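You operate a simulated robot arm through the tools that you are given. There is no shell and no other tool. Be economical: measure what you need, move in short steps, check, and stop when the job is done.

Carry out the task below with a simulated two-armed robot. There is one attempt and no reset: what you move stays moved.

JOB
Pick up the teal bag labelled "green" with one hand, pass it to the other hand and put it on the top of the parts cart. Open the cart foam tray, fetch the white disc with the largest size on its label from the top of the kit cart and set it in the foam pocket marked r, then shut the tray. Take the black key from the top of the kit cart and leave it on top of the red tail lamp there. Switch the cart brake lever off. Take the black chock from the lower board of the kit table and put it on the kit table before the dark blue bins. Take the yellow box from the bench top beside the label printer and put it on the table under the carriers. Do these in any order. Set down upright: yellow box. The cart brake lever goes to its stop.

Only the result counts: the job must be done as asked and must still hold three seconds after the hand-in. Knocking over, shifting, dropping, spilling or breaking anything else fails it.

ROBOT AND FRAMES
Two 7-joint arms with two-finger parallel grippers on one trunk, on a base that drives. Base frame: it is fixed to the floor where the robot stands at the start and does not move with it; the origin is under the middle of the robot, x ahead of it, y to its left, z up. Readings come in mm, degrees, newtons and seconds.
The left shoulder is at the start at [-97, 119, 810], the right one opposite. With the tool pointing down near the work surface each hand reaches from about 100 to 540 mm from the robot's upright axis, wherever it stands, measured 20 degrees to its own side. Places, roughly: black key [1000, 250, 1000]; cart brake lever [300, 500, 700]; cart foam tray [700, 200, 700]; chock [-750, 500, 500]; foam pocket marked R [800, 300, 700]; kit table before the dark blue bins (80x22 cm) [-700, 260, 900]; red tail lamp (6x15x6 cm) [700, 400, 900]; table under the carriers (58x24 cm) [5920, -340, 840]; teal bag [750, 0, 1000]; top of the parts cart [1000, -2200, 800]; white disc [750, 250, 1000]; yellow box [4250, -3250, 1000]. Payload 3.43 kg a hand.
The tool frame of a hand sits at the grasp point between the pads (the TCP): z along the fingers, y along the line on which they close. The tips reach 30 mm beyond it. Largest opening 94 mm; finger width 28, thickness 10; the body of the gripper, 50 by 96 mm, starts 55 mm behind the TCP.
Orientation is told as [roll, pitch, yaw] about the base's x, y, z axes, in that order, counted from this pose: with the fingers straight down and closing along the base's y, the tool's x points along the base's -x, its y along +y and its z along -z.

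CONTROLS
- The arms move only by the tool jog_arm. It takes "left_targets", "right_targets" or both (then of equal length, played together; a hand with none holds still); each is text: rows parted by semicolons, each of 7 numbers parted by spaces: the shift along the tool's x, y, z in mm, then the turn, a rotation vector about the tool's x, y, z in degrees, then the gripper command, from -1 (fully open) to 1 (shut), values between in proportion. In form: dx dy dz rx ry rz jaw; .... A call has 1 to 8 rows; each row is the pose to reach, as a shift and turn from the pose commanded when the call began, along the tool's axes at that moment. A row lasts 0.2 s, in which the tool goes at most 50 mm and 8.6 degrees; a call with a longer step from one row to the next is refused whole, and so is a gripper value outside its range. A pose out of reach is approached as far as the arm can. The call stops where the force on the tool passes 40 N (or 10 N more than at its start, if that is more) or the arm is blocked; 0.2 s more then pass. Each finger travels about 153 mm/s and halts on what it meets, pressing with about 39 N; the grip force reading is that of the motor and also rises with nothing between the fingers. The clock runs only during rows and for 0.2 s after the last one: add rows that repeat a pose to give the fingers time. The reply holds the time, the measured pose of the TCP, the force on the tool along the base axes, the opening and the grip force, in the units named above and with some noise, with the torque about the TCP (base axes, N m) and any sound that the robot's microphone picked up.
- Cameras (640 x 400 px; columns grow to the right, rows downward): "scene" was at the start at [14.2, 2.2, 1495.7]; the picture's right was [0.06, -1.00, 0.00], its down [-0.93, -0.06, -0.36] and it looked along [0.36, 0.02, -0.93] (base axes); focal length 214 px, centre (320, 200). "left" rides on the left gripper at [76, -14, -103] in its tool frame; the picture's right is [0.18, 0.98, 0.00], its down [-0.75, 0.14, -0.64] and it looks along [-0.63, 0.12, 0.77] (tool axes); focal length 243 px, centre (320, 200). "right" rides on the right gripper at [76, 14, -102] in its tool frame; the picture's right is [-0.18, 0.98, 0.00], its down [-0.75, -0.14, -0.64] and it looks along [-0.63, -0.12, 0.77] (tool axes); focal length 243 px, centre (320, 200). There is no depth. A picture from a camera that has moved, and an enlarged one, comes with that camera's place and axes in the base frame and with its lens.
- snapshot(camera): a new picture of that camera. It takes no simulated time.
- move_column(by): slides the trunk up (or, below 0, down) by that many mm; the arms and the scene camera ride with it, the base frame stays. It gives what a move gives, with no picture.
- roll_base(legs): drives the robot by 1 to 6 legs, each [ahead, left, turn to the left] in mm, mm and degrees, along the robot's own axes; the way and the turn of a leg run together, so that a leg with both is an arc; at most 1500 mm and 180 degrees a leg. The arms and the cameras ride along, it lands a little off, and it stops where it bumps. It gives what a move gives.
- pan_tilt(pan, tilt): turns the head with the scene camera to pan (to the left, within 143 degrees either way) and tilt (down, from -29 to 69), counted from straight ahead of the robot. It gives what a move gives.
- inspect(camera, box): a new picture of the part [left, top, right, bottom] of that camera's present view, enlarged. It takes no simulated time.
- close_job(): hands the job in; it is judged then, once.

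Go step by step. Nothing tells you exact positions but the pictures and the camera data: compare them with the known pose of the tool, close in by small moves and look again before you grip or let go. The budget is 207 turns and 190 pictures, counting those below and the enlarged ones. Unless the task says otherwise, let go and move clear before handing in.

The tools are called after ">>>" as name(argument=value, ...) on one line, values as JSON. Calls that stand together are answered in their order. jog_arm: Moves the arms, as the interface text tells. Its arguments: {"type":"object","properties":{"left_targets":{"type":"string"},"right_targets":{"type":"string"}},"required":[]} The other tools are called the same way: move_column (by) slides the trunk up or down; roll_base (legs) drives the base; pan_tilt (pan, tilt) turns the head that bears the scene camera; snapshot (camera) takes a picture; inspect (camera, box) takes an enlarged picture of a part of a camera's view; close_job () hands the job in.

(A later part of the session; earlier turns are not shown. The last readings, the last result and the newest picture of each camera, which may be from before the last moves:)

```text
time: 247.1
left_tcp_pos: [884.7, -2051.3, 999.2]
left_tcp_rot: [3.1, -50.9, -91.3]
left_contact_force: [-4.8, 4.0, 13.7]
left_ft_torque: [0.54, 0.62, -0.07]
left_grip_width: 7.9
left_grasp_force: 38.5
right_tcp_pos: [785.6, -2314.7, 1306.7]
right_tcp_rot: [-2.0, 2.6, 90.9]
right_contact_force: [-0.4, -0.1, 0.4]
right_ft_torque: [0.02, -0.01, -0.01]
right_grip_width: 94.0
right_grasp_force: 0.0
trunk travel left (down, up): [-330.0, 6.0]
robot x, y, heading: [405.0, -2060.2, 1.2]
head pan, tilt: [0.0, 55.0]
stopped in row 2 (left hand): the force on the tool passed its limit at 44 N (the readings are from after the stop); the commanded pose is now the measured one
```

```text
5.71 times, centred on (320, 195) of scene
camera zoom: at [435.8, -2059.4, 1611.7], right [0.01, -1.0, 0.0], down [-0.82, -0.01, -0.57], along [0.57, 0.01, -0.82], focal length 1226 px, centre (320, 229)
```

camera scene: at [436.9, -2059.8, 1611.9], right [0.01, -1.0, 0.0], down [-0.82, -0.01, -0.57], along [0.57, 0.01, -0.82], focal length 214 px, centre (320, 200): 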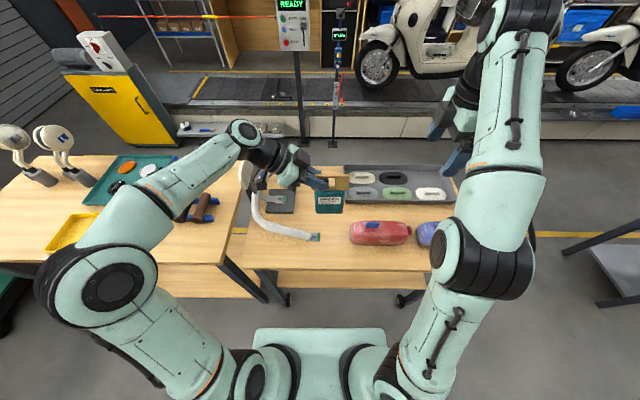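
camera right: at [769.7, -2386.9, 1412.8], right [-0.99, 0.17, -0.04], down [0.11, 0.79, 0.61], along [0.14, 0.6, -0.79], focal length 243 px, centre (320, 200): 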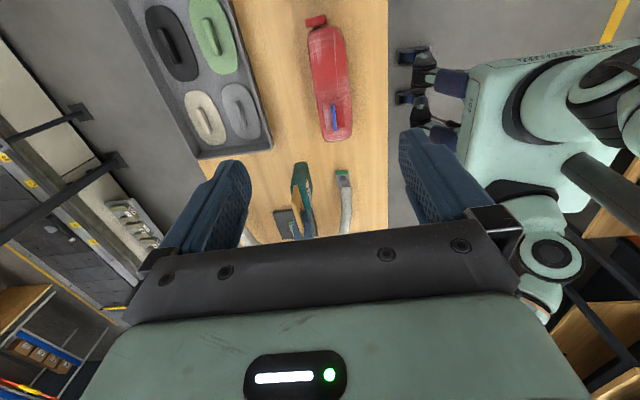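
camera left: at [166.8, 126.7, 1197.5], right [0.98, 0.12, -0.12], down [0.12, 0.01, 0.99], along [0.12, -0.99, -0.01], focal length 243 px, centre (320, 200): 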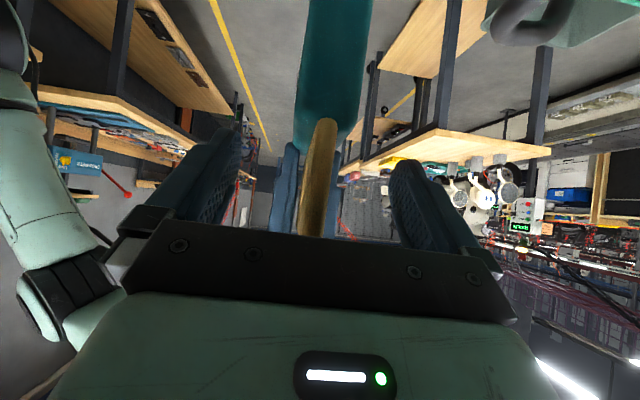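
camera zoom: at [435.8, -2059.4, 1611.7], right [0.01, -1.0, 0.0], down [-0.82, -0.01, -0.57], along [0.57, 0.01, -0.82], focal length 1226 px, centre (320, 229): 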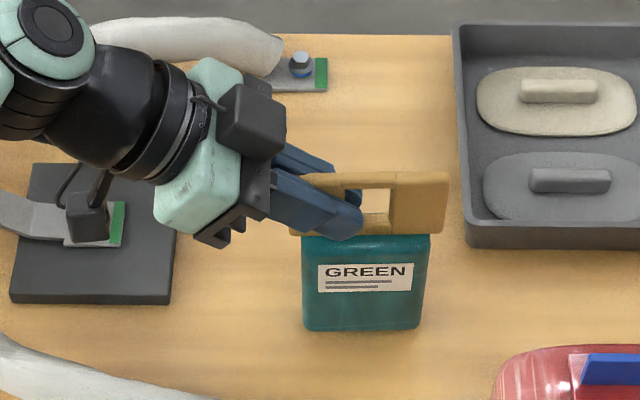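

Bag on the surface. I'll relieve 1 mm, release slowly and withdraw along the finger axis.

>>> jog_arm(left_targets="-1 0 -1 0 0 0 0.9;-1 0 -1 0 0 0 0.5;-1 0 -1 0 0 0 0;-1 0 -1 0 0 0 -0.6;-1 0 -1 0 0 0 -1;-1 0 -30 0 0 0 -1;-1 0 -70 0 0 0 -1;-10 0 -115 0 0 0 -1")

>>> inspect(camera="scene", box=[240, 140, 400, 260])

```text
time: 248.9
left_tcp_pos: [880.6, -1967.3, 1076.7]
left_tcp_rot: [3.0, -50.8, -91.3]
left_contact_force: [-0.4, 0.3, -0.5]
left_ft_torque: [0.01, 0.01, 0.02]
left_grip_width: 94.2
left_grasp_force: 0.0
right_tcp_pos: [785.8, -2314.5, 1307.7]
right_tcp_rot: [-2.0, 2.7, 91.0]
right_contact_force: [-0.6, 0.2, 0.0]
right_ft_torque: [-0.02, 0.0, 0.02]
right_grip_width: 94.1
right_grasp_force: 0.1
trunk travel left (down, up): [-330.0, 6.0]
robot x, y, heading: [408.9, -2060.6, 0.7]
head pan, tilt: [0.0, 55.0]
```

```text
3.33 times, centred on (320, 200) of scene
camera zoom: at [436.2, -2059.5, 1611.8], right [0.01, -1.0, 0.0], down [-0.82, -0.01, -0.57], along [0.57, 0.01, -0.82], focal length 715 px, centre (320, 200)
```

zoom: 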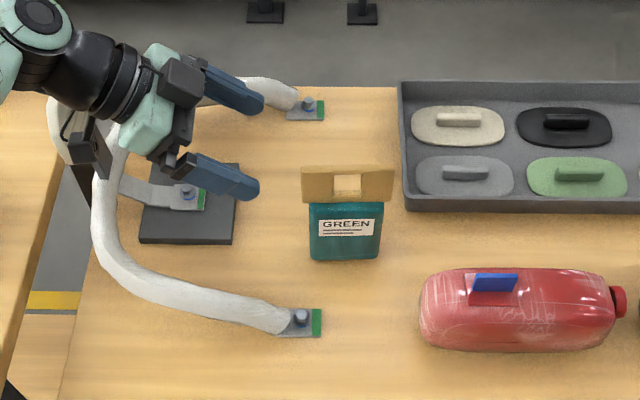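

The green bag stands on the parts cart. Next the yellow box near (4250,−3250). I'll tuck the left arm, back off and survey the route.

>>> jog_arm(left_targets="20 -35 -20 0 7 0 -1;40 -70 -40 0 14 0 -1;60 -105 -60 0 21 0 -1;75 -140 -75 0 28 0 -1;85 -175 -85 0 35 0 -1;90 -205 -95 0 42 0 -1;95 -235 -100 0 50 0 -1")

>>> roll_base(legs=[[-300, 0, 0], [0, 0, -60]])

>>> pan_tilt(pan=10, tilt=20)

>>> snapshot(camera="scene")

```text
time: 250.5
left_tcp_pos: [642.8, -1834.7, 1058.8]
left_tcp_rot: [2.1, -0.7, -88.8]
left_contact_force: [0.9, -0.6, 0.4]
left_ft_torque: [0.0, 0.0, 0.0]
left_grip_width: 94.0
left_grasp_force: 0.1
right_tcp_pos: [784.2, -2315.5, 1308.3]
right_tcp_rot: [-1.9, 2.8, 91.0]
right_contact_force: [-0.3, -0.4, 0.3]
right_ft_torque: [0.03, 0.01, 0.01]
right_grip_width: 93.9
right_grasp_force: 0.0
trunk travel left (down, up): [-330.0, 6.0]
robot x, y, heading: [405.9, -2056.3, 0.9]
head pan, tilt: [0.0, 55.0]
```

```text
time: 255.2
left_tcp_pos: [418.6, -2154.0, 1058.7]
left_tcp_rot: [1.9, -0.9, -148.5]
left_contact_force: [-0.1, 1.1, 0.5]
left_ft_torque: [0.01, 0.02, -0.01]
left_grip_width: 94.1
left_grasp_force: 0.0
right_tcp_pos: [76.9, -2519.6, 1308.0]
right_tcp_rot: [-1.9, 2.8, 31.4]
right_contact_force: [0.1, -0.4, 0.6]
right_ft_torque: [0.02, -0.02, -0.01]
right_grip_width: 94.3
right_grasp_force: 0.1
trunk travel left (down, up): [-330.0, 6.0]
robot x, y, heading: [107.0, -2064.9, -58.7]
head pan, tilt: [0.0, 55.0]
```

```text
time: 256.2
left_tcp_pos: [418.6, -2154.3, 1060.0]
left_tcp_rot: [1.8, -0.7, -148.5]
left_contact_force: [0.1, 0.0, -0.9]
left_ft_torque: [0.06, 0.02, 0.01]
left_grip_width: 93.8
left_grasp_force: 0.2
right_tcp_pos: [77.3, -2519.4, 1306.4]
right_tcp_rot: [-2.0, 2.8, 31.3]
right_contact_force: [0.8, 0.2, 0.2]
right_ft_torque: [0.04, -0.01, 0.01]
right_grip_width: 94.1
right_grasp_force: 0.1
trunk travel left (down, up): [-330.0, 6.0]
robot x, y, heading: [105.2, -2062.9, -58.7]
head pan, tilt: [10.0, 20.0]
```

```text
50 pictures are left
camera scene: at [145.8, -2096.5, 1663.9], right [-0.75, -0.66, 0.0], down [-0.23, 0.26, -0.94], along [0.62, -0.71, -0.34], focal length 214 px, centre (320, 200)
```

scene: 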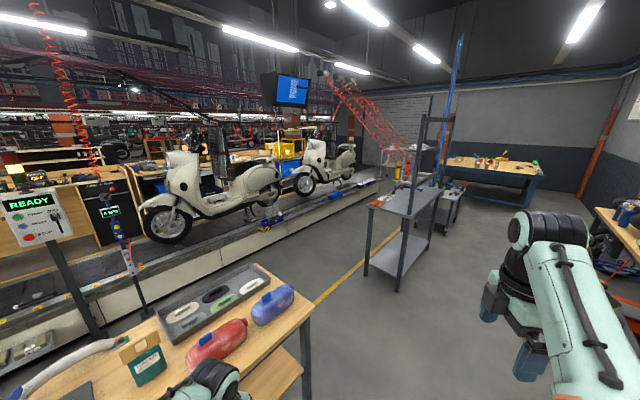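

The conveyor separates me from the far benches, so I'll first finish things near the kit area. The chock is at about (−810,160,480) on the lower board. I'll drive back and face the kit table.

>>> roll_base(legs=[[0, 0, 148.7], [1450, 30, 0], [640, 50, 0], [0, 0, 90]])

>>> pan_tilt(pan=0, tilt=40)

>>> move_column(by=-300)

>>> snapshot(camera="scene")

```text
time: 276.4
left_tcp_pos: [-157.3, -187.2, 1059.1]
left_tcp_rot: [2.0, -0.8, 88.1]
left_contact_force: [0.4, -0.5, -0.3]
left_ft_torque: [-0.03, 0.01, 0.01]
left_grip_width: 93.7
left_grasp_force: 0.0
right_tcp_pos: [-275.9, 299.1, 1307.5]
right_tcp_rot: [-2.0, 2.6, -91.8]
right_contact_force: [-0.2, -0.1, 0.3]
right_ft_torque: [0.0, -0.02, 0.0]
right_grip_width: 93.9
right_grasp_force: 0.1
trunk travel left (down, up): [-330.0, 6.0]
robot x, y, heading: [93.7, 23.7, 177.9]
head pan, tilt: [10.0, 20.0]
```

```text
time: 277.2
left_tcp_pos: [-157.5, -187.8, 1059.2]
left_tcp_rot: [1.9, -0.7, 88.2]
left_contact_force: [1.0, -0.2, 0.8]
left_ft_torque: [-0.02, -0.01, 0.0]
left_grip_width: 94.3
left_grasp_force: 0.1
right_tcp_pos: [-276.0, 299.8, 1307.2]
right_tcp_rot: [-2.0, 2.9, -91.8]
right_contact_force: [-0.1, 1.1, 0.4]
right_ft_torque: [0.0, 0.0, -0.03]
right_grip_width: 94.1
right_grasp_force: 0.0
trunk travel left (down, up): [-330.0, 6.0]
robot x, y, heading: [93.1, 25.3, 178.0]
head pan, tilt: [0.0, 40.0]
```

```text
time: 280.2
left_tcp_pos: [-158.2, -188.2, 758.9]
left_tcp_rot: [2.0, -0.7, 88.3]
left_contact_force: [-0.2, -1.0, -0.5]
left_ft_torque: [0.0, 0.01, -0.02]
left_grip_width: 93.8
left_grasp_force: 0.0
right_tcp_pos: [-272.8, 299.2, 930.5]
right_tcp_rot: [7.4, 2.7, -91.5]
right_contact_force: [-0.5, -0.3, 0.1]
right_ft_torque: [-0.02, 0.01, -0.01]
right_grip_width: 93.9
right_grasp_force: 0.0
trunk travel left (down, up): [-30.0, 306.0]
robot x, y, heading: [91.2, 25.5, 177.9]
head pan, tilt: [0.0, 40.0]
```

```text
49 pictures are left
camera scene: at [6.8, 26.8, 1320.0], right [0.03, 1.0, 0.0], down [0.64, -0.02, -0.77], along [-0.77, 0.03, -0.64], focal length 214 px, centre (320, 200)
```

scene: 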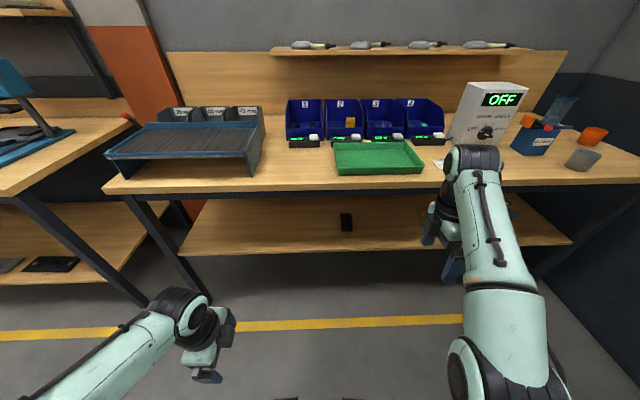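

>>> inspect(camera="scene", box=[300, 170, 400, 265])

```text
4.21 times, centred on (350, 218) of scene
camera zoom: at [6.8, 26.8, 1320.0], right [0.03, 1.0, 0.0], down [0.64, -0.02, -0.77], along [-0.77, 0.03, -0.64], focal length 903 px, centre (194, 126)
```

zoom: 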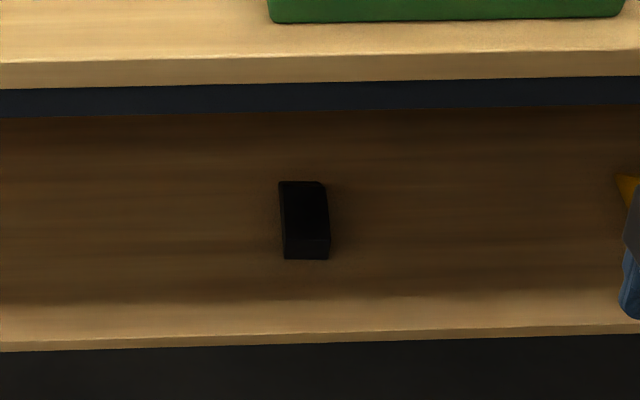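

The chock (55 mm wide along y, ~100 mm long) is centred near (−768,189) on the board at z≈515. I'll turn the right hand 90° (camera on top) and tilt it forward, then drive in.

>>> jog_arm(right_targets="0 8 20 0 0 -8.5 -1;0 16 40 0 0 -17 -1;0 24 60 0 0 -25.5 -1;0 32 80 0 0 -34 -1;0 40 100 0 0 -42.5 -1;0 48 120 0 0 -51 -1;0 54 140 0 0 -59.5 -1;0 60 160 0 0 -68 -1")

>>> jog_arm(right_targets="0 0 0 0 0 -8 -1;0 0 0 0 0 -16 -1;0 0 0 0 0 -22 -1")

>>> jog_arm(right_targets="0 0 0 0 8 0 -1;0 0 0 0 16 0 -1;0 0 0 0 24 0 -1;0 0 0 0 32 0 -1;0 0 0 0 40 0 -1;0 0 0 0 48 0 -1")

>>> snapshot(camera="right")

```text
time: 282.1
left_tcp_pos: [-158.3, -188.4, 759.0]
left_tcp_rot: [1.9, -0.8, 88.2]
left_contact_force: [0.1, 0.4, 0.2]
left_ft_torque: [-0.04, 0.0, -0.03]
left_grip_width: 94.0
left_grasp_force: 0.1
right_tcp_pos: [-192.5, 304.4, 778.8]
right_tcp_rot: [5.3, -5.7, -23.8]
right_contact_force: [0.5, 0.9, -0.7]
right_ft_torque: [0.01, 0.0, 0.01]
right_grip_width: 94.0
right_grasp_force: 0.0
trunk travel left (down, up): [-30.0, 306.0]
robot x, y, heading: [85.6, 24.9, 178.0]
head pan, tilt: [0.0, 40.0]
```

```text
time: 282.9
left_tcp_pos: [-158.4, -187.1, 759.9]
left_tcp_rot: [1.9, -0.8, 88.1]
left_contact_force: [-1.2, -0.5, 0.3]
left_ft_torque: [-0.02, -0.01, 0.0]
left_grip_width: 94.1
left_grasp_force: 0.1
right_tcp_pos: [-192.0, 303.4, 778.5]
right_tcp_rot: [2.7, -7.3, -1.7]
right_contact_force: [0.2, 0.1, -0.2]
right_ft_torque: [0.01, 0.01, -0.03]
right_grip_width: 94.2
right_grasp_force: 0.0
trunk travel left (down, up): [-30.0, 306.0]
robot x, y, heading: [92.2, 27.2, 177.9]
head pan, tilt: [0.0, 40.0]
```

```text
time: 284.2
left_tcp_pos: [-157.9, -186.7, 758.8]
left_tcp_rot: [1.9, -0.8, 88.2]
left_contact_force: [-0.2, 0.3, -0.4]
left_ft_torque: [-0.02, 0.0, -0.02]
left_grip_width: 94.1
left_grasp_force: 0.1
right_tcp_pos: [-192.3, 303.2, 780.0]
right_tcp_rot: [3.5, 40.8, 0.9]
right_contact_force: [-0.7, 0.1, 0.5]
right_ft_torque: [0.01, -0.02, -0.02]
right_grip_width: 94.0
right_grasp_force: 0.0
trunk travel left (down, up): [-30.0, 306.0]
robot x, y, heading: [93.3, 25.2, 178.1]
head pan, tilt: [0.0, 40.0]
```

```text
47 pictures are left
camera right: at [-183.0, 311.6, 906.6], right [0.16, 0.98, -0.07], down [0.99, -0.17, -0.01], along [-0.03, -0.07, -1.0], focal length 243 px, centre (320, 200)
```

right: 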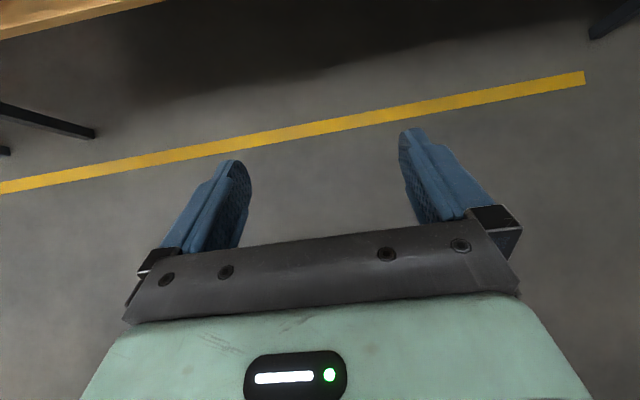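

>>> jog_arm(left_targets="0 -25 0 0 0 0 -1;0 -50 0 0 0 0 -1;0 -75 0 0 0 0 -1;0 -100 0 0 0 0 -1;0 -120 0 0 0 0 -1;0 -120 0 0 0 0 -1", right_targets="-16 -25 19 1 2 0 -1;-33 -50 38 2 4 0 -1;-49 -75 57 3 6 0 -1;-65 -100 76 3.5 8 0 -1;-82 -125 95 3.5 10 0 -1;-98 -150 114 3.5 10 0 -1")

>>> roll_base(legs=[[335, -45, 0]])

>>> snapshot(camera="right")

```text
time: 285.6
left_tcp_pos: [-39.0, -191.0, 754.1]
left_tcp_rot: [2.0, -0.8, 88.2]
left_contact_force: [0.2, 0.2, 0.2]
left_ft_torque: [-0.04, 0.03, -0.02]
left_grip_width: 93.9
left_grasp_force: 0.1
right_tcp_pos: [-241.8, 153.1, 624.3]
right_tcp_rot: [0.5, 50.5, 1.4]
right_contact_force: [0.4, 0.9, 0.1]
right_ft_torque: [0.03, 0.02, 0.0]
right_grip_width: 94.0
right_grasp_force: 0.1
right hand out of reach, approached as far as the arm can: row 3, 4, 5, 6
trunk travel left (down, up): [-30.0, 306.0]
robot x, y, heading: [88.4, 27.6, 177.9]
head pan, tilt: [0.0, 40.0]
```

```text
time: 287.9
left_tcp_pos: [-369.0, -133.9, 755.2]
left_tcp_rot: [1.8, -0.7, 88.2]
left_contact_force: [0.1, 0.8, -0.4]
left_ft_torque: [0.0, 0.02, 0.01]
left_grip_width: 94.0
left_grasp_force: 0.1
right_tcp_pos: [-572.4, 211.5, 624.4]
right_tcp_rot: [0.4, 50.5, 1.4]
right_contact_force: [-0.5, -0.1, -0.9]
right_ft_torque: [0.02, 0.0, -0.02]
right_grip_width: 94.0
right_grasp_force: 0.2
trunk travel left (down, up): [-30.0, 306.0]
robot x, y, heading: [-242.7, 83.1, 178.0]
head pan, tilt: [0.0, 40.0]
```

```text
46 pictures are left
camera right: at [-542.2, 224.8, 747.7], right [0.1, 0.99, -0.14], down [0.98, -0.12, -0.17], along [-0.19, -0.12, -0.98], focal length 243 px, centre (320, 200)
```

right: 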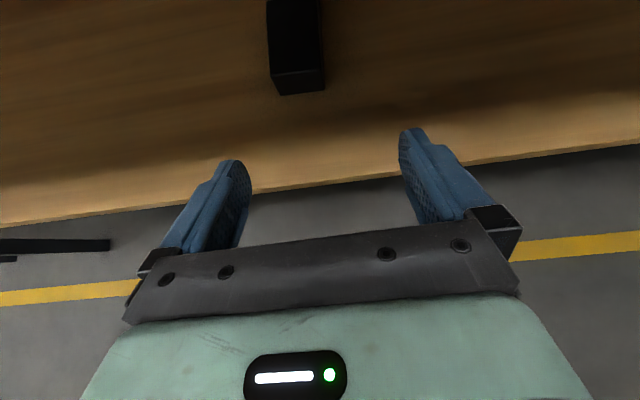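

I see the chock's front at (−706,186), face about 30 mm high. I'll reach in above it, then lower.

>>> jog_arm(right_targets="20 -5 32 0 0 0 -1;41 -10 65 0 0 0 -1;61 -15 97 0 0 0 -1;82 -20 130 0 0 0 -1;102 -24 162 0 0 0 -1;102 -24 162 0 0 0 -1")

>>> snapshot(camera="right")

```text
time: 289.3
left_tcp_pos: [-369.0, -133.5, 754.9]
left_tcp_rot: [1.9, -0.8, 88.2]
left_contact_force: [0.2, -0.5, 0.0]
left_ft_torque: [0.02, -0.03, -0.02]
left_grip_width: 94.3
left_grasp_force: 0.0
right_tcp_pos: [-763.1, 184.8, 601.2]
right_tcp_rot: [0.5, 50.5, 1.4]
right_contact_force: [0.9, 0.1, -0.3]
right_ft_torque: [-0.01, 0.02, -0.04]
right_grip_width: 94.2
right_grasp_force: 0.0
trunk travel left (down, up): [-30.0, 306.0]
robot x, y, heading: [-244.4, 80.4, 177.8]
head pan, tilt: [0.0, 40.0]
```

```text
45 pictures are left
camera right: at [-732.0, 197.1, 723.7], right [0.1, 0.99, -0.14], down [0.98, -0.12, -0.17], along [-0.19, -0.12, -0.98], focal length 243 px, centre (320, 200)
```

right: 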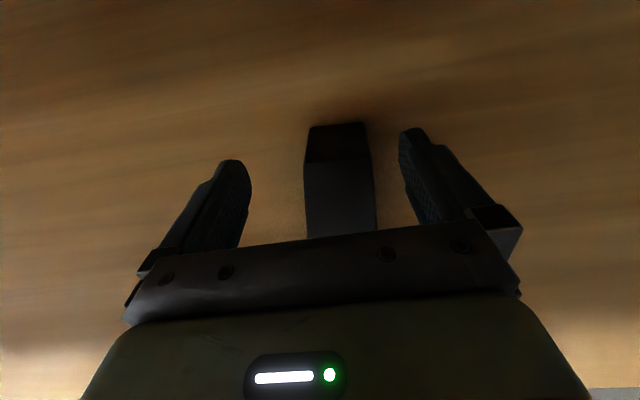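

>>> jog_arm(right_targets="-17 8 17 0 0 0 -1;-35 8 35 0 0 0 -1;-35 8 35 0 0 0 -1;-35 8 35 0 0 0 0.3;-35 8 35 0 0 0 1;-35 8 35 0 0 0 1;-35 8 35 0 0 0 1")

>>> jog_arm(right_targets="20 0 -16 0 0 0 1;35 0 -28 0 0 0 1;35 0 -28 0 0 0 1")

>>> snapshot(camera="right")

```text
time: 290.9
left_tcp_pos: [-368.6, -134.5, 755.5]
left_tcp_rot: [1.9, -0.9, 88.1]
left_contact_force: [0.1, 0.8, -0.4]
left_ft_torque: [0.0, 0.0, 0.0]
left_grip_width: 94.0
left_grasp_force: 0.0
right_tcp_pos: [-767.1, 191.1, 550.7]
right_tcp_rot: [0.5, 50.7, 1.5]
right_contact_force: [-0.1, -4.0, 1.8]
right_ft_torque: [-0.07, 0.02, 0.01]
right_grip_width: 58.1
right_grasp_force: 39.4
trunk travel left (down, up): [-30.0, 306.0]
robot x, y, heading: [-240.0, 80.8, 177.8]
head pan, tilt: [0.0, 40.0]
```

```text
time: 291.7
left_tcp_pos: [-369.5, -134.5, 754.9]
left_tcp_rot: [1.9, -0.8, 88.2]
left_contact_force: [0.1, 0.1, 0.2]
left_ft_torque: [0.0, -0.03, -0.02]
left_grip_width: 94.0
left_grasp_force: 0.0
right_tcp_pos: [-767.9, 192.9, 594.8]
right_tcp_rot: [0.5, 50.5, 1.4]
right_contact_force: [0.0, -0.9, -2.5]
right_ft_torque: [-0.01, -0.01, -0.02]
right_grip_width: 58.1
right_grasp_force: 39.3
trunk travel left (down, up): [-30.0, 306.0]
robot x, y, heading: [-241.2, 82.2, 177.9]
head pan, tilt: [0.0, 40.0]
```

```text
44 pictures are left
camera right: at [-737.4, 205.4, 718.8], right [0.1, 0.99, -0.14], down [0.98, -0.12, -0.17], along [-0.19, -0.12, -0.98], focal length 243 px, centre (320, 200)
```

right: 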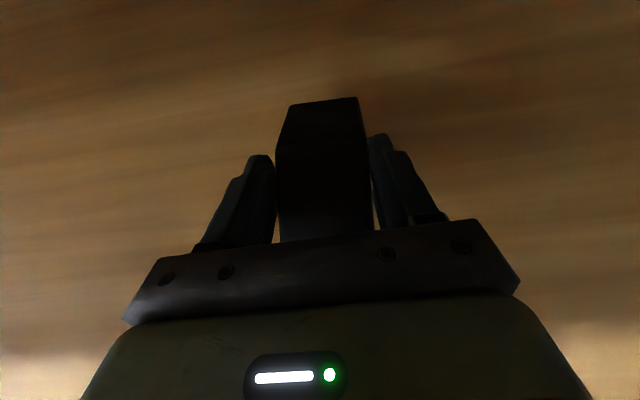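

Chock gripped. I'll back out from under the table, raise the trunk and move in above the tabletop to the free spot near (−695,−20).

>>> roll_base(legs=[[-380, 0, 0], [0, 212, 0]])

>>> move_column(by=300)

>>> jog_arm(right_targets="31 0 -25 0 0 0 1;62 0 -51 0 0 0 1;93 0 -76 0 0 0 1")

>>> pan_tilt(pan=-10, tilt=50)

>>> snapshot(camera="scene")

```text
time: 294.2
left_tcp_pos: [6.7, -146.6, 755.1]
left_tcp_rot: [1.9, -0.9, 88.2]
left_contact_force: [-0.1, 0.1, -0.6]
left_ft_torque: [-0.01, -0.03, -0.01]
left_grip_width: 94.1
left_grasp_force: 0.0
right_tcp_pos: [-392.4, 179.7, 594.2]
right_tcp_rot: [0.6, 50.3, 1.2]
right_contact_force: [-0.4, 0.2, -2.6]
right_ft_torque: [0.0, -0.02, -0.01]
right_grip_width: 57.8
right_grasp_force: 38.6
trunk travel left (down, up): [-30.0, 306.0]
robot x, y, heading: [133.5, 68.4, 178.0]
head pan, tilt: [0.0, 40.0]
stopped in leg 1: the robot was blocked; the commanded pose is now the measured one
```

```text
time: 297.2
left_tcp_pos: [7.6, -146.9, 1054.6]
left_tcp_rot: [1.9, -0.9, 88.0]
left_contact_force: [-0.2, -0.5, 0.4]
left_ft_torque: [0.01, 0.0, 0.03]
left_grip_width: 93.9
left_grasp_force: 0.1
right_tcp_pos: [-390.6, 178.8, 894.0]
right_tcp_rot: [0.5, 50.6, 1.2]
right_contact_force: [-0.2, -0.2, -2.1]
right_ft_torque: [-0.02, -0.05, 0.01]
right_grip_width: 58.0
right_grasp_force: 39.6
trunk travel left (down, up): [-330.0, 6.0]
robot x, y, heading: [136.1, 68.2, 178.0]
head pan, tilt: [0.0, 40.0]
```

```text
time: 298.0
left_tcp_pos: [6.6, -147.8, 1053.5]
left_tcp_rot: [1.9, -0.9, 88.2]
left_contact_force: [-0.9, 0.0, -0.4]
left_ft_torque: [0.02, 0.0, 0.02]
left_grip_width: 94.1
left_grasp_force: 0.1
right_tcp_pos: [-390.9, 178.3, 1015.6]
right_tcp_rot: [0.5, 50.4, 1.3]
right_contact_force: [-0.1, -0.3, -2.6]
right_ft_torque: [0.01, 0.0, -0.01]
right_grip_width: 58.1
right_grasp_force: 39.1
trunk travel left (down, up): [-330.0, 6.0]
robot x, y, heading: [133.4, 71.9, 177.8]
head pan, tilt: [0.0, 40.0]
```

```text
time: 298.7
left_tcp_pos: [7.8, -148.1, 1055.0]
left_tcp_rot: [1.8, -0.9, 88.1]
left_contact_force: [-1.2, -0.7, 0.1]
left_ft_torque: [0.02, 0.0, -0.01]
left_grip_width: 93.9
left_grasp_force: 0.0
right_tcp_pos: [-391.2, 179.0, 1015.2]
right_tcp_rot: [0.5, 50.4, 1.4]
right_contact_force: [-0.9, -0.2, -2.0]
right_ft_torque: [0.0, 0.03, 0.0]
right_grip_width: 57.9
right_grasp_force: 39.0
trunk travel left (down, up): [-330.0, 6.0]
robot x, y, heading: [137.3, 70.3, 177.6]
head pan, tilt: [-10.0, 50.0]
```

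```text
43 pictures are left
camera scene: at [106.3, 81.5, 1618.4], right [0.21, 0.98, 0.0], down [0.75, -0.16, -0.64], along [-0.63, 0.13, -0.77], focal length 214 px, centre (320, 200)
```

scene: 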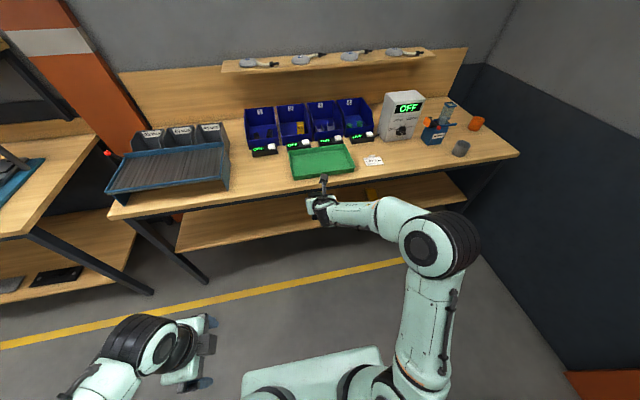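

I touched the cart lightly when backing; I'll verify it later. The free spot before bin 1 is at about (−692,−30). Driving there.

>>> roll_base(legs=[[295, 222, 0]])

>>> snapshot(camera="right")

```text
time: 301.3
left_tcp_pos: [-297.4, -359.7, 1054.5]
left_tcp_rot: [1.8, -0.8, 87.9]
left_contact_force: [0.0, 0.5, -0.2]
left_ft_torque: [-0.01, 0.03, 0.02]
left_grip_width: 94.1
left_grasp_force: 0.1
right_tcp_pos: [-694.0, -32.7, 1014.5]
right_tcp_rot: [0.6, 50.4, 1.2]
right_contact_force: [0.4, -0.1, -2.9]
right_ft_torque: [-0.02, 0.01, 0.03]
right_grip_width: 58.1
right_grasp_force: 39.1
trunk travel left (down, up): [-330.0, 6.0]
robot x, y, heading: [-170.1, -146.3, 177.9]
head pan, tilt: [-10.0, 50.0]
```

```text
42 pictures are left
camera right: at [-664.5, -19.4, 1138.2], right [0.1, 0.99, -0.14], down [0.98, -0.13, -0.17], along [-0.19, -0.12, -0.98], focal length 243 px, centre (320, 200)
```

right: 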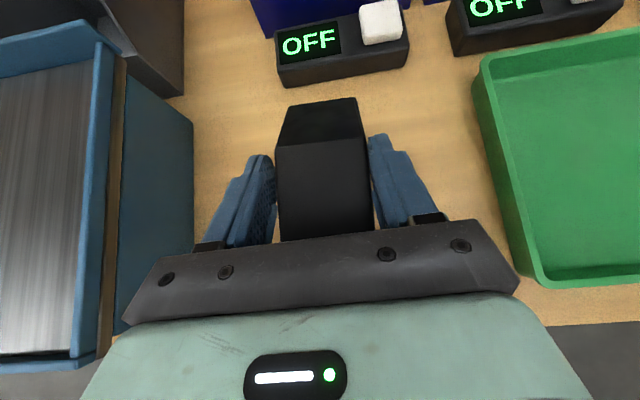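

>>> jog_arm(right_targets="-17 0 14 0 0 0 1;-34 0 28 0 0 0 1;-51 0 42 0 0 0 1;-51 0 42 0 0 0 1")

>>> jog_arm(right_targets="-3 0 2.5 0 0 0 1;-6 0 5 0 0 0 1;-6 0 5 0 0 0 1")

>>> jog_arm(right_targets="-2.5 0 2 0 0 0 1;-5 0 4 0 0 0 1;-5 0 4 0 0 0 1")

```text
time: 302.3
left_tcp_pos: [-296.1, -359.4, 1055.8]
left_tcp_rot: [2.0, -0.8, 88.1]
left_contact_force: [0.1, 1.1, -0.3]
left_ft_torque: [0.01, 0.01, 0.0]
left_grip_width: 93.9
left_grasp_force: 0.1
right_tcp_pos: [-695.2, -32.6, 950.2]
right_tcp_rot: [0.5, 50.8, 1.2]
right_contact_force: [4.4, 0.8, 14.0]
right_ft_torque: [0.27, -0.69, -0.1]
right_grip_width: 57.8
right_grasp_force: 38.8
trunk travel left (down, up): [-330.0, 6.0]
robot x, y, heading: [-167.0, -143.0, 177.5]
head pan, tilt: [-10.0, 50.0]
```

```text
time: 302.8
left_tcp_pos: [-293.7, -358.5, 1053.9]
left_tcp_rot: [2.0, -0.9, 88.0]
left_contact_force: [-0.6, -0.8, 0.1]
left_ft_torque: [0.01, 0.02, -0.01]
left_grip_width: 94.0
left_grasp_force: 0.1
right_tcp_pos: [-696.0, -32.7, 950.7]
right_tcp_rot: [0.5, 51.6, 1.2]
right_contact_force: [12.3, 1.3, 14.8]
right_ft_torque: [0.11, -0.47, 0.01]
right_grip_width: 57.8
right_grasp_force: 38.5
trunk travel left (down, up): [-330.0, 6.0]
robot x, y, heading: [-167.7, -146.9, 177.5]
head pan, tilt: [-10.0, 50.0]
stopped in row 2 (right hand): the force on the tool passed its limit at 43 N (the readings are from after the stop); the commanded pose is now the measured one
```

```text
time: 303.4
left_tcp_pos: [-295.3, -359.3, 1055.2]
left_tcp_rot: [2.1, -0.9, 87.9]
left_contact_force: [-0.5, 0.3, -0.2]
left_ft_torque: [-0.04, -0.04, 0.0]
left_grip_width: 94.2
left_grasp_force: 0.0
right_tcp_pos: [-698.4, -33.2, 949.6]
right_tcp_rot: [0.5, 52.1, 1.0]
right_contact_force: [10.9, 1.6, 13.6]
right_ft_torque: [0.02, -0.03, -0.01]
right_grip_width: 57.6
right_grasp_force: 39.3
trunk travel left (down, up): [-330.0, 6.0]
robot x, y, heading: [-166.2, -143.3, 177.7]
head pan, tilt: [-10.0, 50.0]
stopped in row 2 (right hand): the force on the tool passed its limit at 42 N (the readings are from after the stop); the commanded pose is now the measured one
```

Seated on the table (contact). Release and lift off.

>>> jog_arm(right_targets="1 0 -1 0 0 0 0.5;1 0 -1 0 0 0 -0.3;1 0 -1 0 0 0 -1;1 0 -1 0 0 0 -1;20 0 -18 0 0 0 -1;45 0 -40 0 0 0 -1;70 0 -65 0 0 0 -1;90 0 -95 0 0 0 -1")

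>>> snapshot(camera="right")

```text
time: 305.1
left_tcp_pos: [-296.3, -358.4, 1054.5]
left_tcp_rot: [2.0, -0.9, 88.0]
left_contact_force: [0.5, 0.4, 0.5]
left_ft_torque: [0.0, 0.0, -0.02]
left_grip_width: 93.9
left_grasp_force: 0.0
right_tcp_pos: [-679.2, -34.1, 1076.7]
right_tcp_rot: [0.5, 51.8, 1.1]
right_contact_force: [0.4, 0.2, -0.5]
right_ft_torque: [-0.03, 0.03, 0.01]
right_grip_width: 94.1
right_grasp_force: 0.1
trunk travel left (down, up): [-330.0, 6.0]
robot x, y, heading: [-167.8, -145.1, 178.0]
head pan, tilt: [-10.0, 50.0]
```

```text
41 pictures are left
camera right: at [-645.8, -20.0, 1199.6], right [0.1, 0.98, -0.14], down [0.97, -0.13, -0.2], along [-0.21, -0.12, -0.97], focal length 243 px, centre (320, 200)
```

right: 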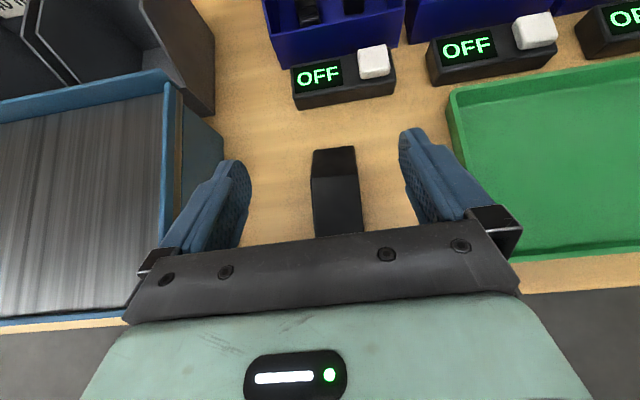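

The chock sits before the bins. Now the brake lever: turn around and move to face it from the front-left of the cart, using the right hand.

>>> roll_base(legs=[[-50, 0, 0], [0, 0, -178], [-60, 690, 0]])

>>> move_column(by=-120)

>>> pan_tilt(pan=0, tilt=50)

>>> snapshot(camera="scene")

>>> snapshot(camera="right")

```text
time: 319.4
left_tcp_pos: [-81.5, 769.2, 1054.3]
left_tcp_rot: [1.9, -0.9, -88.2]
left_contact_force: [-0.2, 0.5, 0.4]
left_ft_torque: [0.03, 0.0, 0.01]
left_grip_width: 93.9
left_grasp_force: 0.1
right_tcp_pos: [324.0, 470.8, 1076.1]
right_tcp_rot: [0.5, 51.8, -175.1]
right_contact_force: [-0.5, 0.2, 0.5]
right_ft_torque: [0.03, 0.01, -0.02]
right_grip_width: 93.8
right_grasp_force: 0.1
trunk travel left (down, up): [-330.0, 6.0]
robot x, y, heading: [-195.7, 544.1, 2.0]
head pan, tilt: [-10.0, 50.0]
```

```text
time: 320.3
left_tcp_pos: [-88.5, 768.9, 990.5]
left_tcp_rot: [1.6, -0.8, -88.3]
left_contact_force: [1.1, 0.4, 0.3]
left_ft_torque: [-0.02, 0.06, 0.0]
left_grip_width: 94.2
left_grasp_force: 0.1
right_tcp_pos: [315.4, 470.6, 1018.8]
right_tcp_rot: [0.4, 52.2, -175.5]
right_contact_force: [-44.8, -3.1, 10.9]
right_ft_torque: [-0.69, 0.17, -2.41]
right_grip_width: 93.5
right_grasp_force: 0.1
trunk travel left (down, up): [-269.0, 67.0]
robot x, y, heading: [-193.8, 547.5, 1.6]
head pan, tilt: [-10.0, 50.0]
stopped: the force on the tool passed its limit at 44 N (the readings are from after the stop); the commanded pose is now the measured one
```

```text
time: 321.0
left_tcp_pos: [-88.8, 770.6, 991.1]
left_tcp_rot: [1.8, -0.9, -88.3]
left_contact_force: [0.6, 0.9, 0.4]
left_ft_torque: [-0.02, 0.0, 0.01]
left_grip_width: 94.1
left_grasp_force: 0.1
right_tcp_pos: [315.4, 470.2, 1018.4]
right_tcp_rot: [0.6, 52.4, -175.1]
right_contact_force: [-39.8, -1.3, -2.0]
right_ft_torque: [0.11, 0.49, -2.18]
right_grip_width: 93.2
right_grasp_force: 0.0
trunk travel left (down, up): [-269.0, 67.0]
robot x, y, heading: [-197.3, 547.9, 1.9]
head pan, tilt: [0.0, 50.0]
```

```text
40 pictures are left
camera scene: at [-166.9, 545.4, 1552.6], right [0.03, -1.0, 0.0], down [-0.76, -0.02, -0.65], along [0.65, 0.02, -0.76], focal length 214 px, centre (320, 200)
```

scene: 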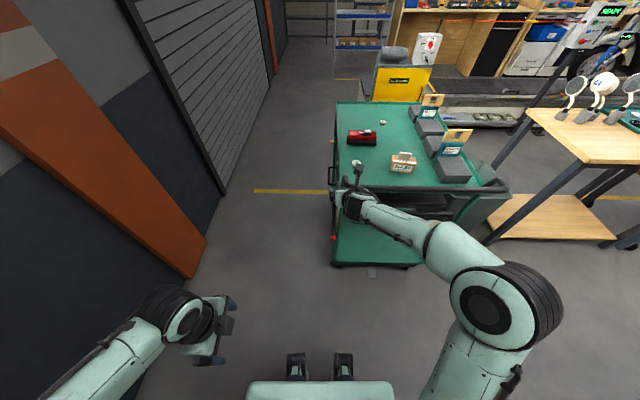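

```text
39 pictures are left
camera right: at [281.9, 453.3, 1141.4], right [-0.04, -0.99, -0.14], down [-0.98, 0.06, -0.2], along [0.21, 0.13, -0.97], focal length 243 px, centre (320, 200)
```

right: 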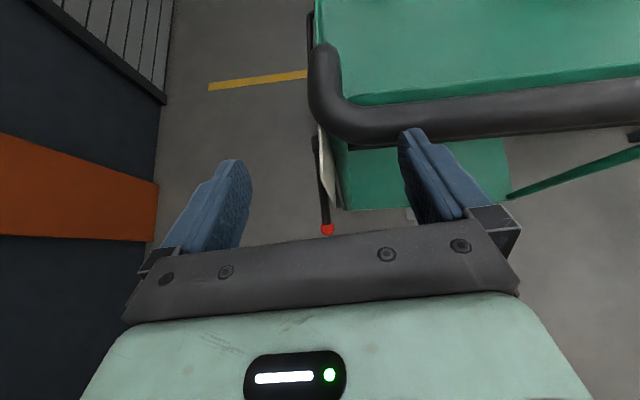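

The finger is resting against the handlebar. I'll retreat immediately back and left, then come in from below handlebar height.

>>> jog_arm(right_targets="-8 -10 -30 0 0 0 -1;-25 -20 -65 0 0 0 -1;-42 -25 -90 0 0 0 -1;-65 -28 -75 0 0 0 -1;-95 -30 -50 0 0 0 -1;-125 -30 -25 0 0 0 -1;-155 -30 0 0 0 0 -1;-185 -30 25 0 0 0 -1")

>>> move_column(by=-60)

>>> snapshot(camera="right")

```text
time: 322.8
left_tcp_pos: [-85.3, 770.1, 991.2]
left_tcp_rot: [1.4, -0.9, -88.2]
left_contact_force: [-0.4, -0.9, -0.2]
left_ft_torque: [0.01, -0.02, 0.01]
left_grip_width: 93.9
left_grasp_force: 0.1
right_tcp_pos: [225.6, 491.4, 856.8]
right_tcp_rot: [0.4, 52.4, -175.0]
right_contact_force: [-0.2, -0.5, -0.1]
right_ft_torque: [-0.01, -0.02, -0.03]
right_grip_width: 94.0
right_grasp_force: 0.1
trunk travel left (down, up): [-269.0, 67.0]
robot x, y, heading: [-195.4, 542.5, 1.5]
head pan, tilt: [0.0, 50.0]
```

```text
time: 323.8
left_tcp_pos: [-85.8, 768.3, 931.3]
left_tcp_rot: [1.6, -0.9, -88.2]
left_contact_force: [0.7, -0.1, -0.5]
left_ft_torque: [-0.03, 0.01, 0.0]
left_grip_width: 93.9
left_grasp_force: 0.0
right_tcp_pos: [226.4, 492.2, 796.4]
right_tcp_rot: [0.5, 52.4, -175.0]
right_contact_force: [0.6, 0.0, 0.2]
right_ft_torque: [-0.02, 0.04, 0.0]
right_grip_width: 94.1
right_grasp_force: 0.1
trunk travel left (down, up): [-209.0, 127.0]
robot x, y, heading: [-196.7, 547.8, 1.5]
head pan, tilt: [0.0, 50.0]
```

```text
38 pictures are left
camera right: at [192.1, 475.1, 919.6], right [-0.03, -0.99, -0.14], down [-0.98, 0.06, -0.21], along [0.21, 0.13, -0.97], focal length 243 px, centre (320, 200)
```

right: 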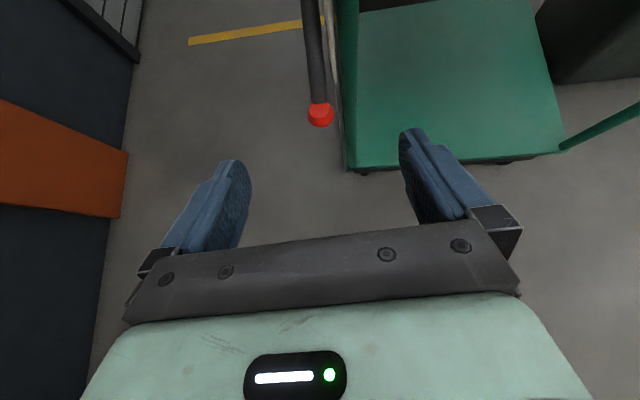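

The knob is at about (322,500,712), just beyond the plate's edge. I'll close the fingers, get under the lever end, and push it up.

>>> jog_arm(right_targets="-30 -3 24 0 0 0 1;-61 -6 48 0 0 0 1;-91 -8 71 0 0 0 1;-91 -8 71 0 0 0 1;-75 -6 92 0 0 0 1;-59 -4 113 0 0 0 1;-43 -1 134 0 0 0 1;-43 -1 134 0 0 0 1")

>>> snapshot(camera="right")

```text
time: 325.6
left_tcp_pos: [-85.2, 769.4, 931.8]
left_tcp_rot: [1.5, -0.9, -88.4]
left_contact_force: [1.0, 0.4, 0.0]
left_ft_torque: [-0.02, 0.0, 0.01]
left_grip_width: 94.2
left_grasp_force: 0.1
right_tcp_pos: [304.3, 498.3, 681.2]
right_tcp_rot: [0.7, 52.3, -174.9]
right_contact_force: [0.1, -0.3, 0.0]
right_ft_torque: [0.0, 0.03, 0.02]
right_grip_width: 0.2
right_grasp_force: 32.7
trunk travel left (down, up): [-209.0, 127.0]
robot x, y, heading: [-197.2, 546.9, 1.4]
head pan, tilt: [0.0, 50.0]
```

```text
37 pictures are left
camera right: at [270.9, 482.2, 803.6], right [-0.03, -0.99, -0.14], down [-0.98, 0.06, -0.21], along [0.21, 0.13, -0.97], focal length 243 px, centre (320, 200)
```

right: 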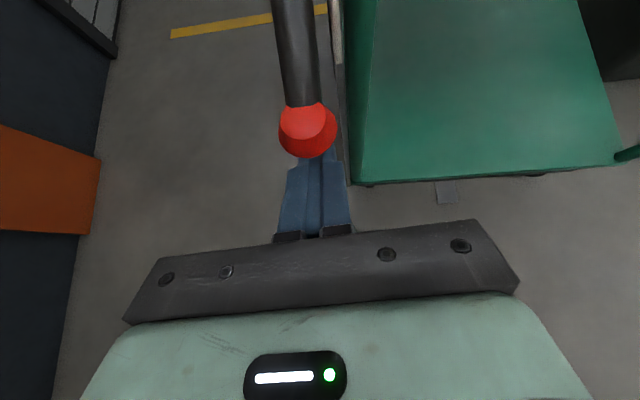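

The closed fingers are right under the knob. Pushing up.

>>> jog_arm(right_targets="16 0 -12 0 0 0 1;32 0 -24 0 0 0 1;48 0 -37 0 0 0 1;63 0 -49 0 0 0 1;79 0 -61 0 0 0 1;95 0 -73 0 0 0 1;111 0 -85 0 0 0 1;127 0 -98 0 0 0 1")

>>> snapshot(camera="right")

```text
time: 326.1
left_tcp_pos: [-84.3, 769.2, 931.4]
left_tcp_rot: [1.5, -0.8, -88.2]
left_contact_force: [0.3, -0.5, 0.5]
left_ft_torque: [-0.03, -0.01, -0.02]
left_grip_width: 93.9
left_grasp_force: 0.1
right_tcp_pos: [295.6, 498.8, 701.0]
right_tcp_rot: [0.4, 50.4, -174.8]
right_contact_force: [-3.9, -0.9, -0.6]
right_ft_torque: [0.01, -0.02, -0.01]
right_grip_width: 0.0
right_grasp_force: 32.9
trunk travel left (down, up): [-209.0, 127.0]
robot x, y, heading: [-199.1, 545.5, 1.6]
head pan, tilt: [0.0, 50.0]
stopped in row 2 (right hand): the force on the tool passed its limit at 48 N (the readings are from after the stop); the commanded pose is now the measured one
```

```text
36 pictures are left
camera right: at [266.1, 481.8, 825.1], right [-0.04, -0.99, -0.14], down [-0.98, 0.06, -0.17], along [0.18, 0.13, -0.98], focal length 243 px, centre (320, 200)
```

right: 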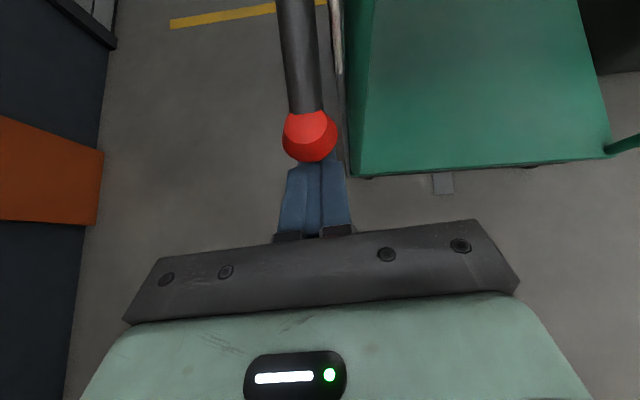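

>>> jog_arm(right_targets="2 0 -5 0 0 0 1;4 0 -10 0 0 0 1;6 0 -15 0 0 0 1;8 0 -20 0 0 0 1;10 0 -25 0 0 0 1;12 0 -30 0 0 0 1;15 0 -34 0 0 0 1;18 0 -38 0 0 0 1")

>>> snapshot(camera="right")

```text
time: 327.9
left_tcp_pos: [-84.2, 769.5, 931.0]
left_tcp_rot: [1.6, -0.9, -88.3]
left_contact_force: [0.7, -0.4, -0.5]
left_ft_torque: [0.03, 0.01, -0.02]
left_grip_width: 94.1
left_grasp_force: 0.1
right_tcp_pos: [277.4, 497.0, 740.5]
right_tcp_rot: [0.4, 50.5, -175.0]
right_contact_force: [-2.8, 0.3, -2.0]
right_ft_torque: [0.03, 0.06, 0.04]
right_grip_width: 0.2
right_grasp_force: 33.3
trunk travel left (down, up): [-209.0, 127.0]
robot x, y, heading: [-197.8, 542.3, 1.2]
head pan, tilt: [0.0, 50.0]
```

```text
35 pictures are left
camera right: at [247.9, 480.6, 863.7], right [-0.03, -0.99, -0.14], down [-0.98, 0.06, -0.17], along [0.18, 0.13, -0.98], focal length 243 px, centre (320, 200)
```

right: 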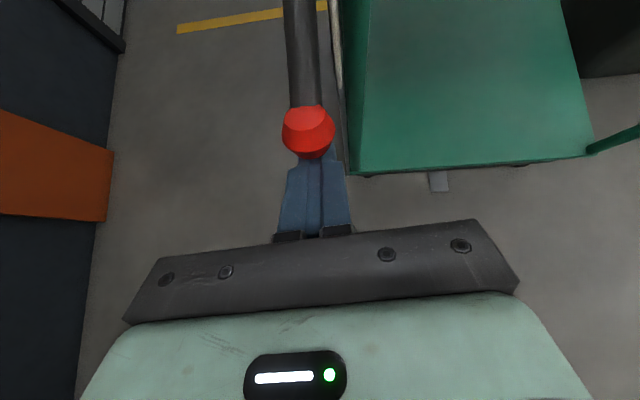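

The lever follows. I'll continue along its arc.

>>> jog_arm(right_targets="7.2 0 -8.5 0 0 0 1;15.1 0 -16.3 0 0 0 1;23.6 0 -23.3 0 0 0 1;33.5 0 -30.2 0 0 0 1;43.2 0 -35.6 0 0 0 1;53 0 -41 0 0 0 1;63.4 0 -45.8 0 0 0 1;73.6 0 -49 0 0 0 1")

>>> snapshot(camera="right")

```text
time: 329.8
left_tcp_pos: [-85.0, 769.9, 931.1]
left_tcp_rot: [1.5, -0.9, -88.4]
left_contact_force: [-0.1, 0.8, 0.0]
left_ft_torque: [0.01, 0.0, 0.03]
left_grip_width: 94.0
left_grasp_force: 0.1
right_tcp_pos: [287.9, 498.3, 829.7]
right_tcp_rot: [0.5, 50.6, -175.0]
right_contact_force: [-1.4, -1.2, 0.9]
right_ft_torque: [0.02, -0.04, 0.0]
right_grip_width: 0.0
right_grasp_force: 32.9
trunk travel left (down, up): [-209.0, 127.0]
robot x, y, heading: [-196.1, 542.8, 1.7]
head pan, tilt: [0.0, 50.0]
```

```text
34 pictures are left
camera right: at [257.2, 481.7, 952.3], right [-0.03, -0.99, -0.14], down [-0.98, 0.06, -0.18], along [0.18, 0.13, -0.97], focal length 243 px, centre (320, 200)
```

right: 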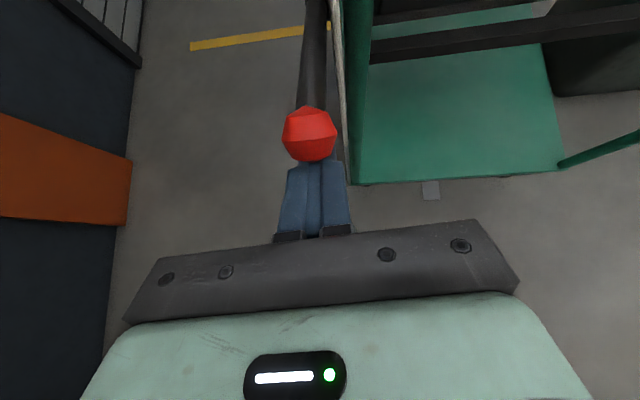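

>>> jog_arm(right_targets="8.1 0 -2.8 0 0 0 1;16.8 0 -4.8 0 0 0 1;25.5 0 -6.8 0 0 0 1;34.8 0 -8 0 0 0 1;44.2 0 -9.3 0 0 0 1;53.4 0 -9.1 0 0 0 1;62.6 0 -8.9 0 0 0 1;71.7 0 -7.4 0 0 0 1")

>>> snapshot(camera="right")

```text
time: 331.2
left_tcp_pos: [-87.0, 769.2, 932.2]
left_tcp_rot: [1.6, -0.8, -88.3]
left_contact_force: [1.0, -0.3, 0.2]
left_ft_torque: [-0.01, -0.02, 0.0]
left_grip_width: 94.3
left_grasp_force: 0.0
right_tcp_pos: [310.1, 499.5, 866.9]
right_tcp_rot: [0.7, 49.3, -174.6]
right_contact_force: [0.5, 0.2, -0.9]
right_ft_torque: [0.0, 0.01, 0.0]
right_grip_width: 0.0
right_grasp_force: 33.6
trunk travel left (down, up): [-209.0, 127.0]
robot x, y, heading: [-195.5, 547.5, 1.5]
head pan, tilt: [0.0, 50.0]
stopped in row 7 (right hand): the force on the tool passed its limit at 72 N (the readings are from after the stop); the commanded pose is now the measured one
```

```text
33 pictures are left
camera right: at [283.1, 484.0, 990.9], right [-0.04, -0.99, -0.13], down [-0.99, 0.06, -0.15], along [0.16, 0.12, -0.98], focal length 243 px, centre (320, 200)
```

right: 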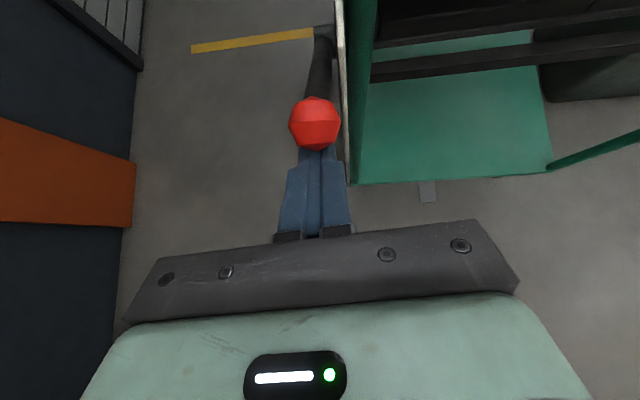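

It hit a hard stop near the mirrored angle. One more slow nudge to be sure, then withdraw and check.

>>> jog_arm(right_targets="3 0 -1 0 0 0 1;6 0 -1.5 0 0 0 1;9 0 -2 0 0 0 1;12 0 -2 0 0 0 1")

>>> jog_arm(right_targets="-12 0 8 0 0 0 1;-30 0 0 0 0 0 1;-45 0 -35 0 0 0 1;-50 0 -80 0 0 0 1;-50 0 -125 0 0 0 1;-50 0 -170 0 0 0 1")

>>> inspect(camera="scene", box=[300, 80, 540, 290])

```text
time: 332.2
left_tcp_pos: [-83.4, 769.4, 931.2]
left_tcp_rot: [1.4, -0.8, -88.3]
left_contact_force: [0.8, -0.2, 0.6]
left_ft_torque: [0.04, 0.01, 0.01]
left_grip_width: 94.1
left_grasp_force: 0.0
right_tcp_pos: [316.1, 499.8, 870.9]
right_tcp_rot: [0.9, 48.6, -174.5]
right_contact_force: [-7.2, -0.4, -26.9]
right_ft_torque: [-0.03, 0.66, -0.02]
right_grip_width: 0.0
right_grasp_force: 32.9
trunk travel left (down, up): [-209.0, 127.0]
robot x, y, heading: [-196.2, 548.7, 1.7]
head pan, tilt: [0.0, 50.0]
```

```text
time: 333.6
left_tcp_pos: [-85.7, 769.3, 931.8]
left_tcp_rot: [1.5, -0.8, -88.3]
left_contact_force: [0.0, 0.1, 0.2]
left_ft_torque: [-0.02, -0.04, -0.01]
left_grip_width: 94.0
left_grasp_force: 0.1
right_tcp_pos: [154.2, 488.9, 950.4]
right_tcp_rot: [0.6, 49.3, -174.8]
right_contact_force: [0.6, -0.3, -0.5]
right_ft_torque: [-0.04, -0.02, -0.07]
right_grip_width: 0.0
right_grasp_force: 33.6
trunk travel left (down, up): [-209.0, 127.0]
robot x, y, heading: [-194.5, 548.9, 1.6]
head pan, tilt: [0.0, 50.0]
```

```text
1.90 times, centred on (420, 185) of scene
camera zoom: at [-160.8, 545.6, 1492.1], right [0.03, -1.0, 0.0], down [-0.77, -0.02, -0.64], along [0.64, 0.02, -0.77], focal length 408 px, centre (130, 229)
```

zoom: 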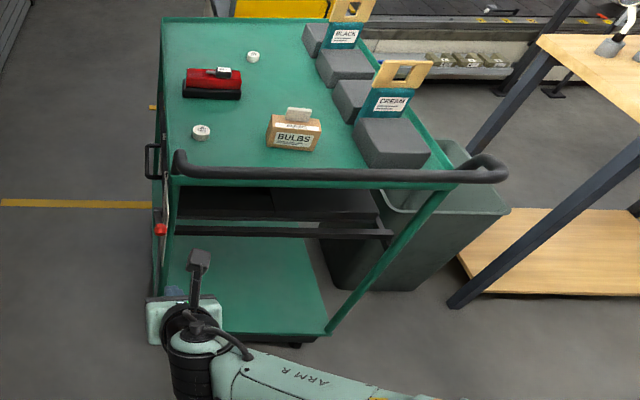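

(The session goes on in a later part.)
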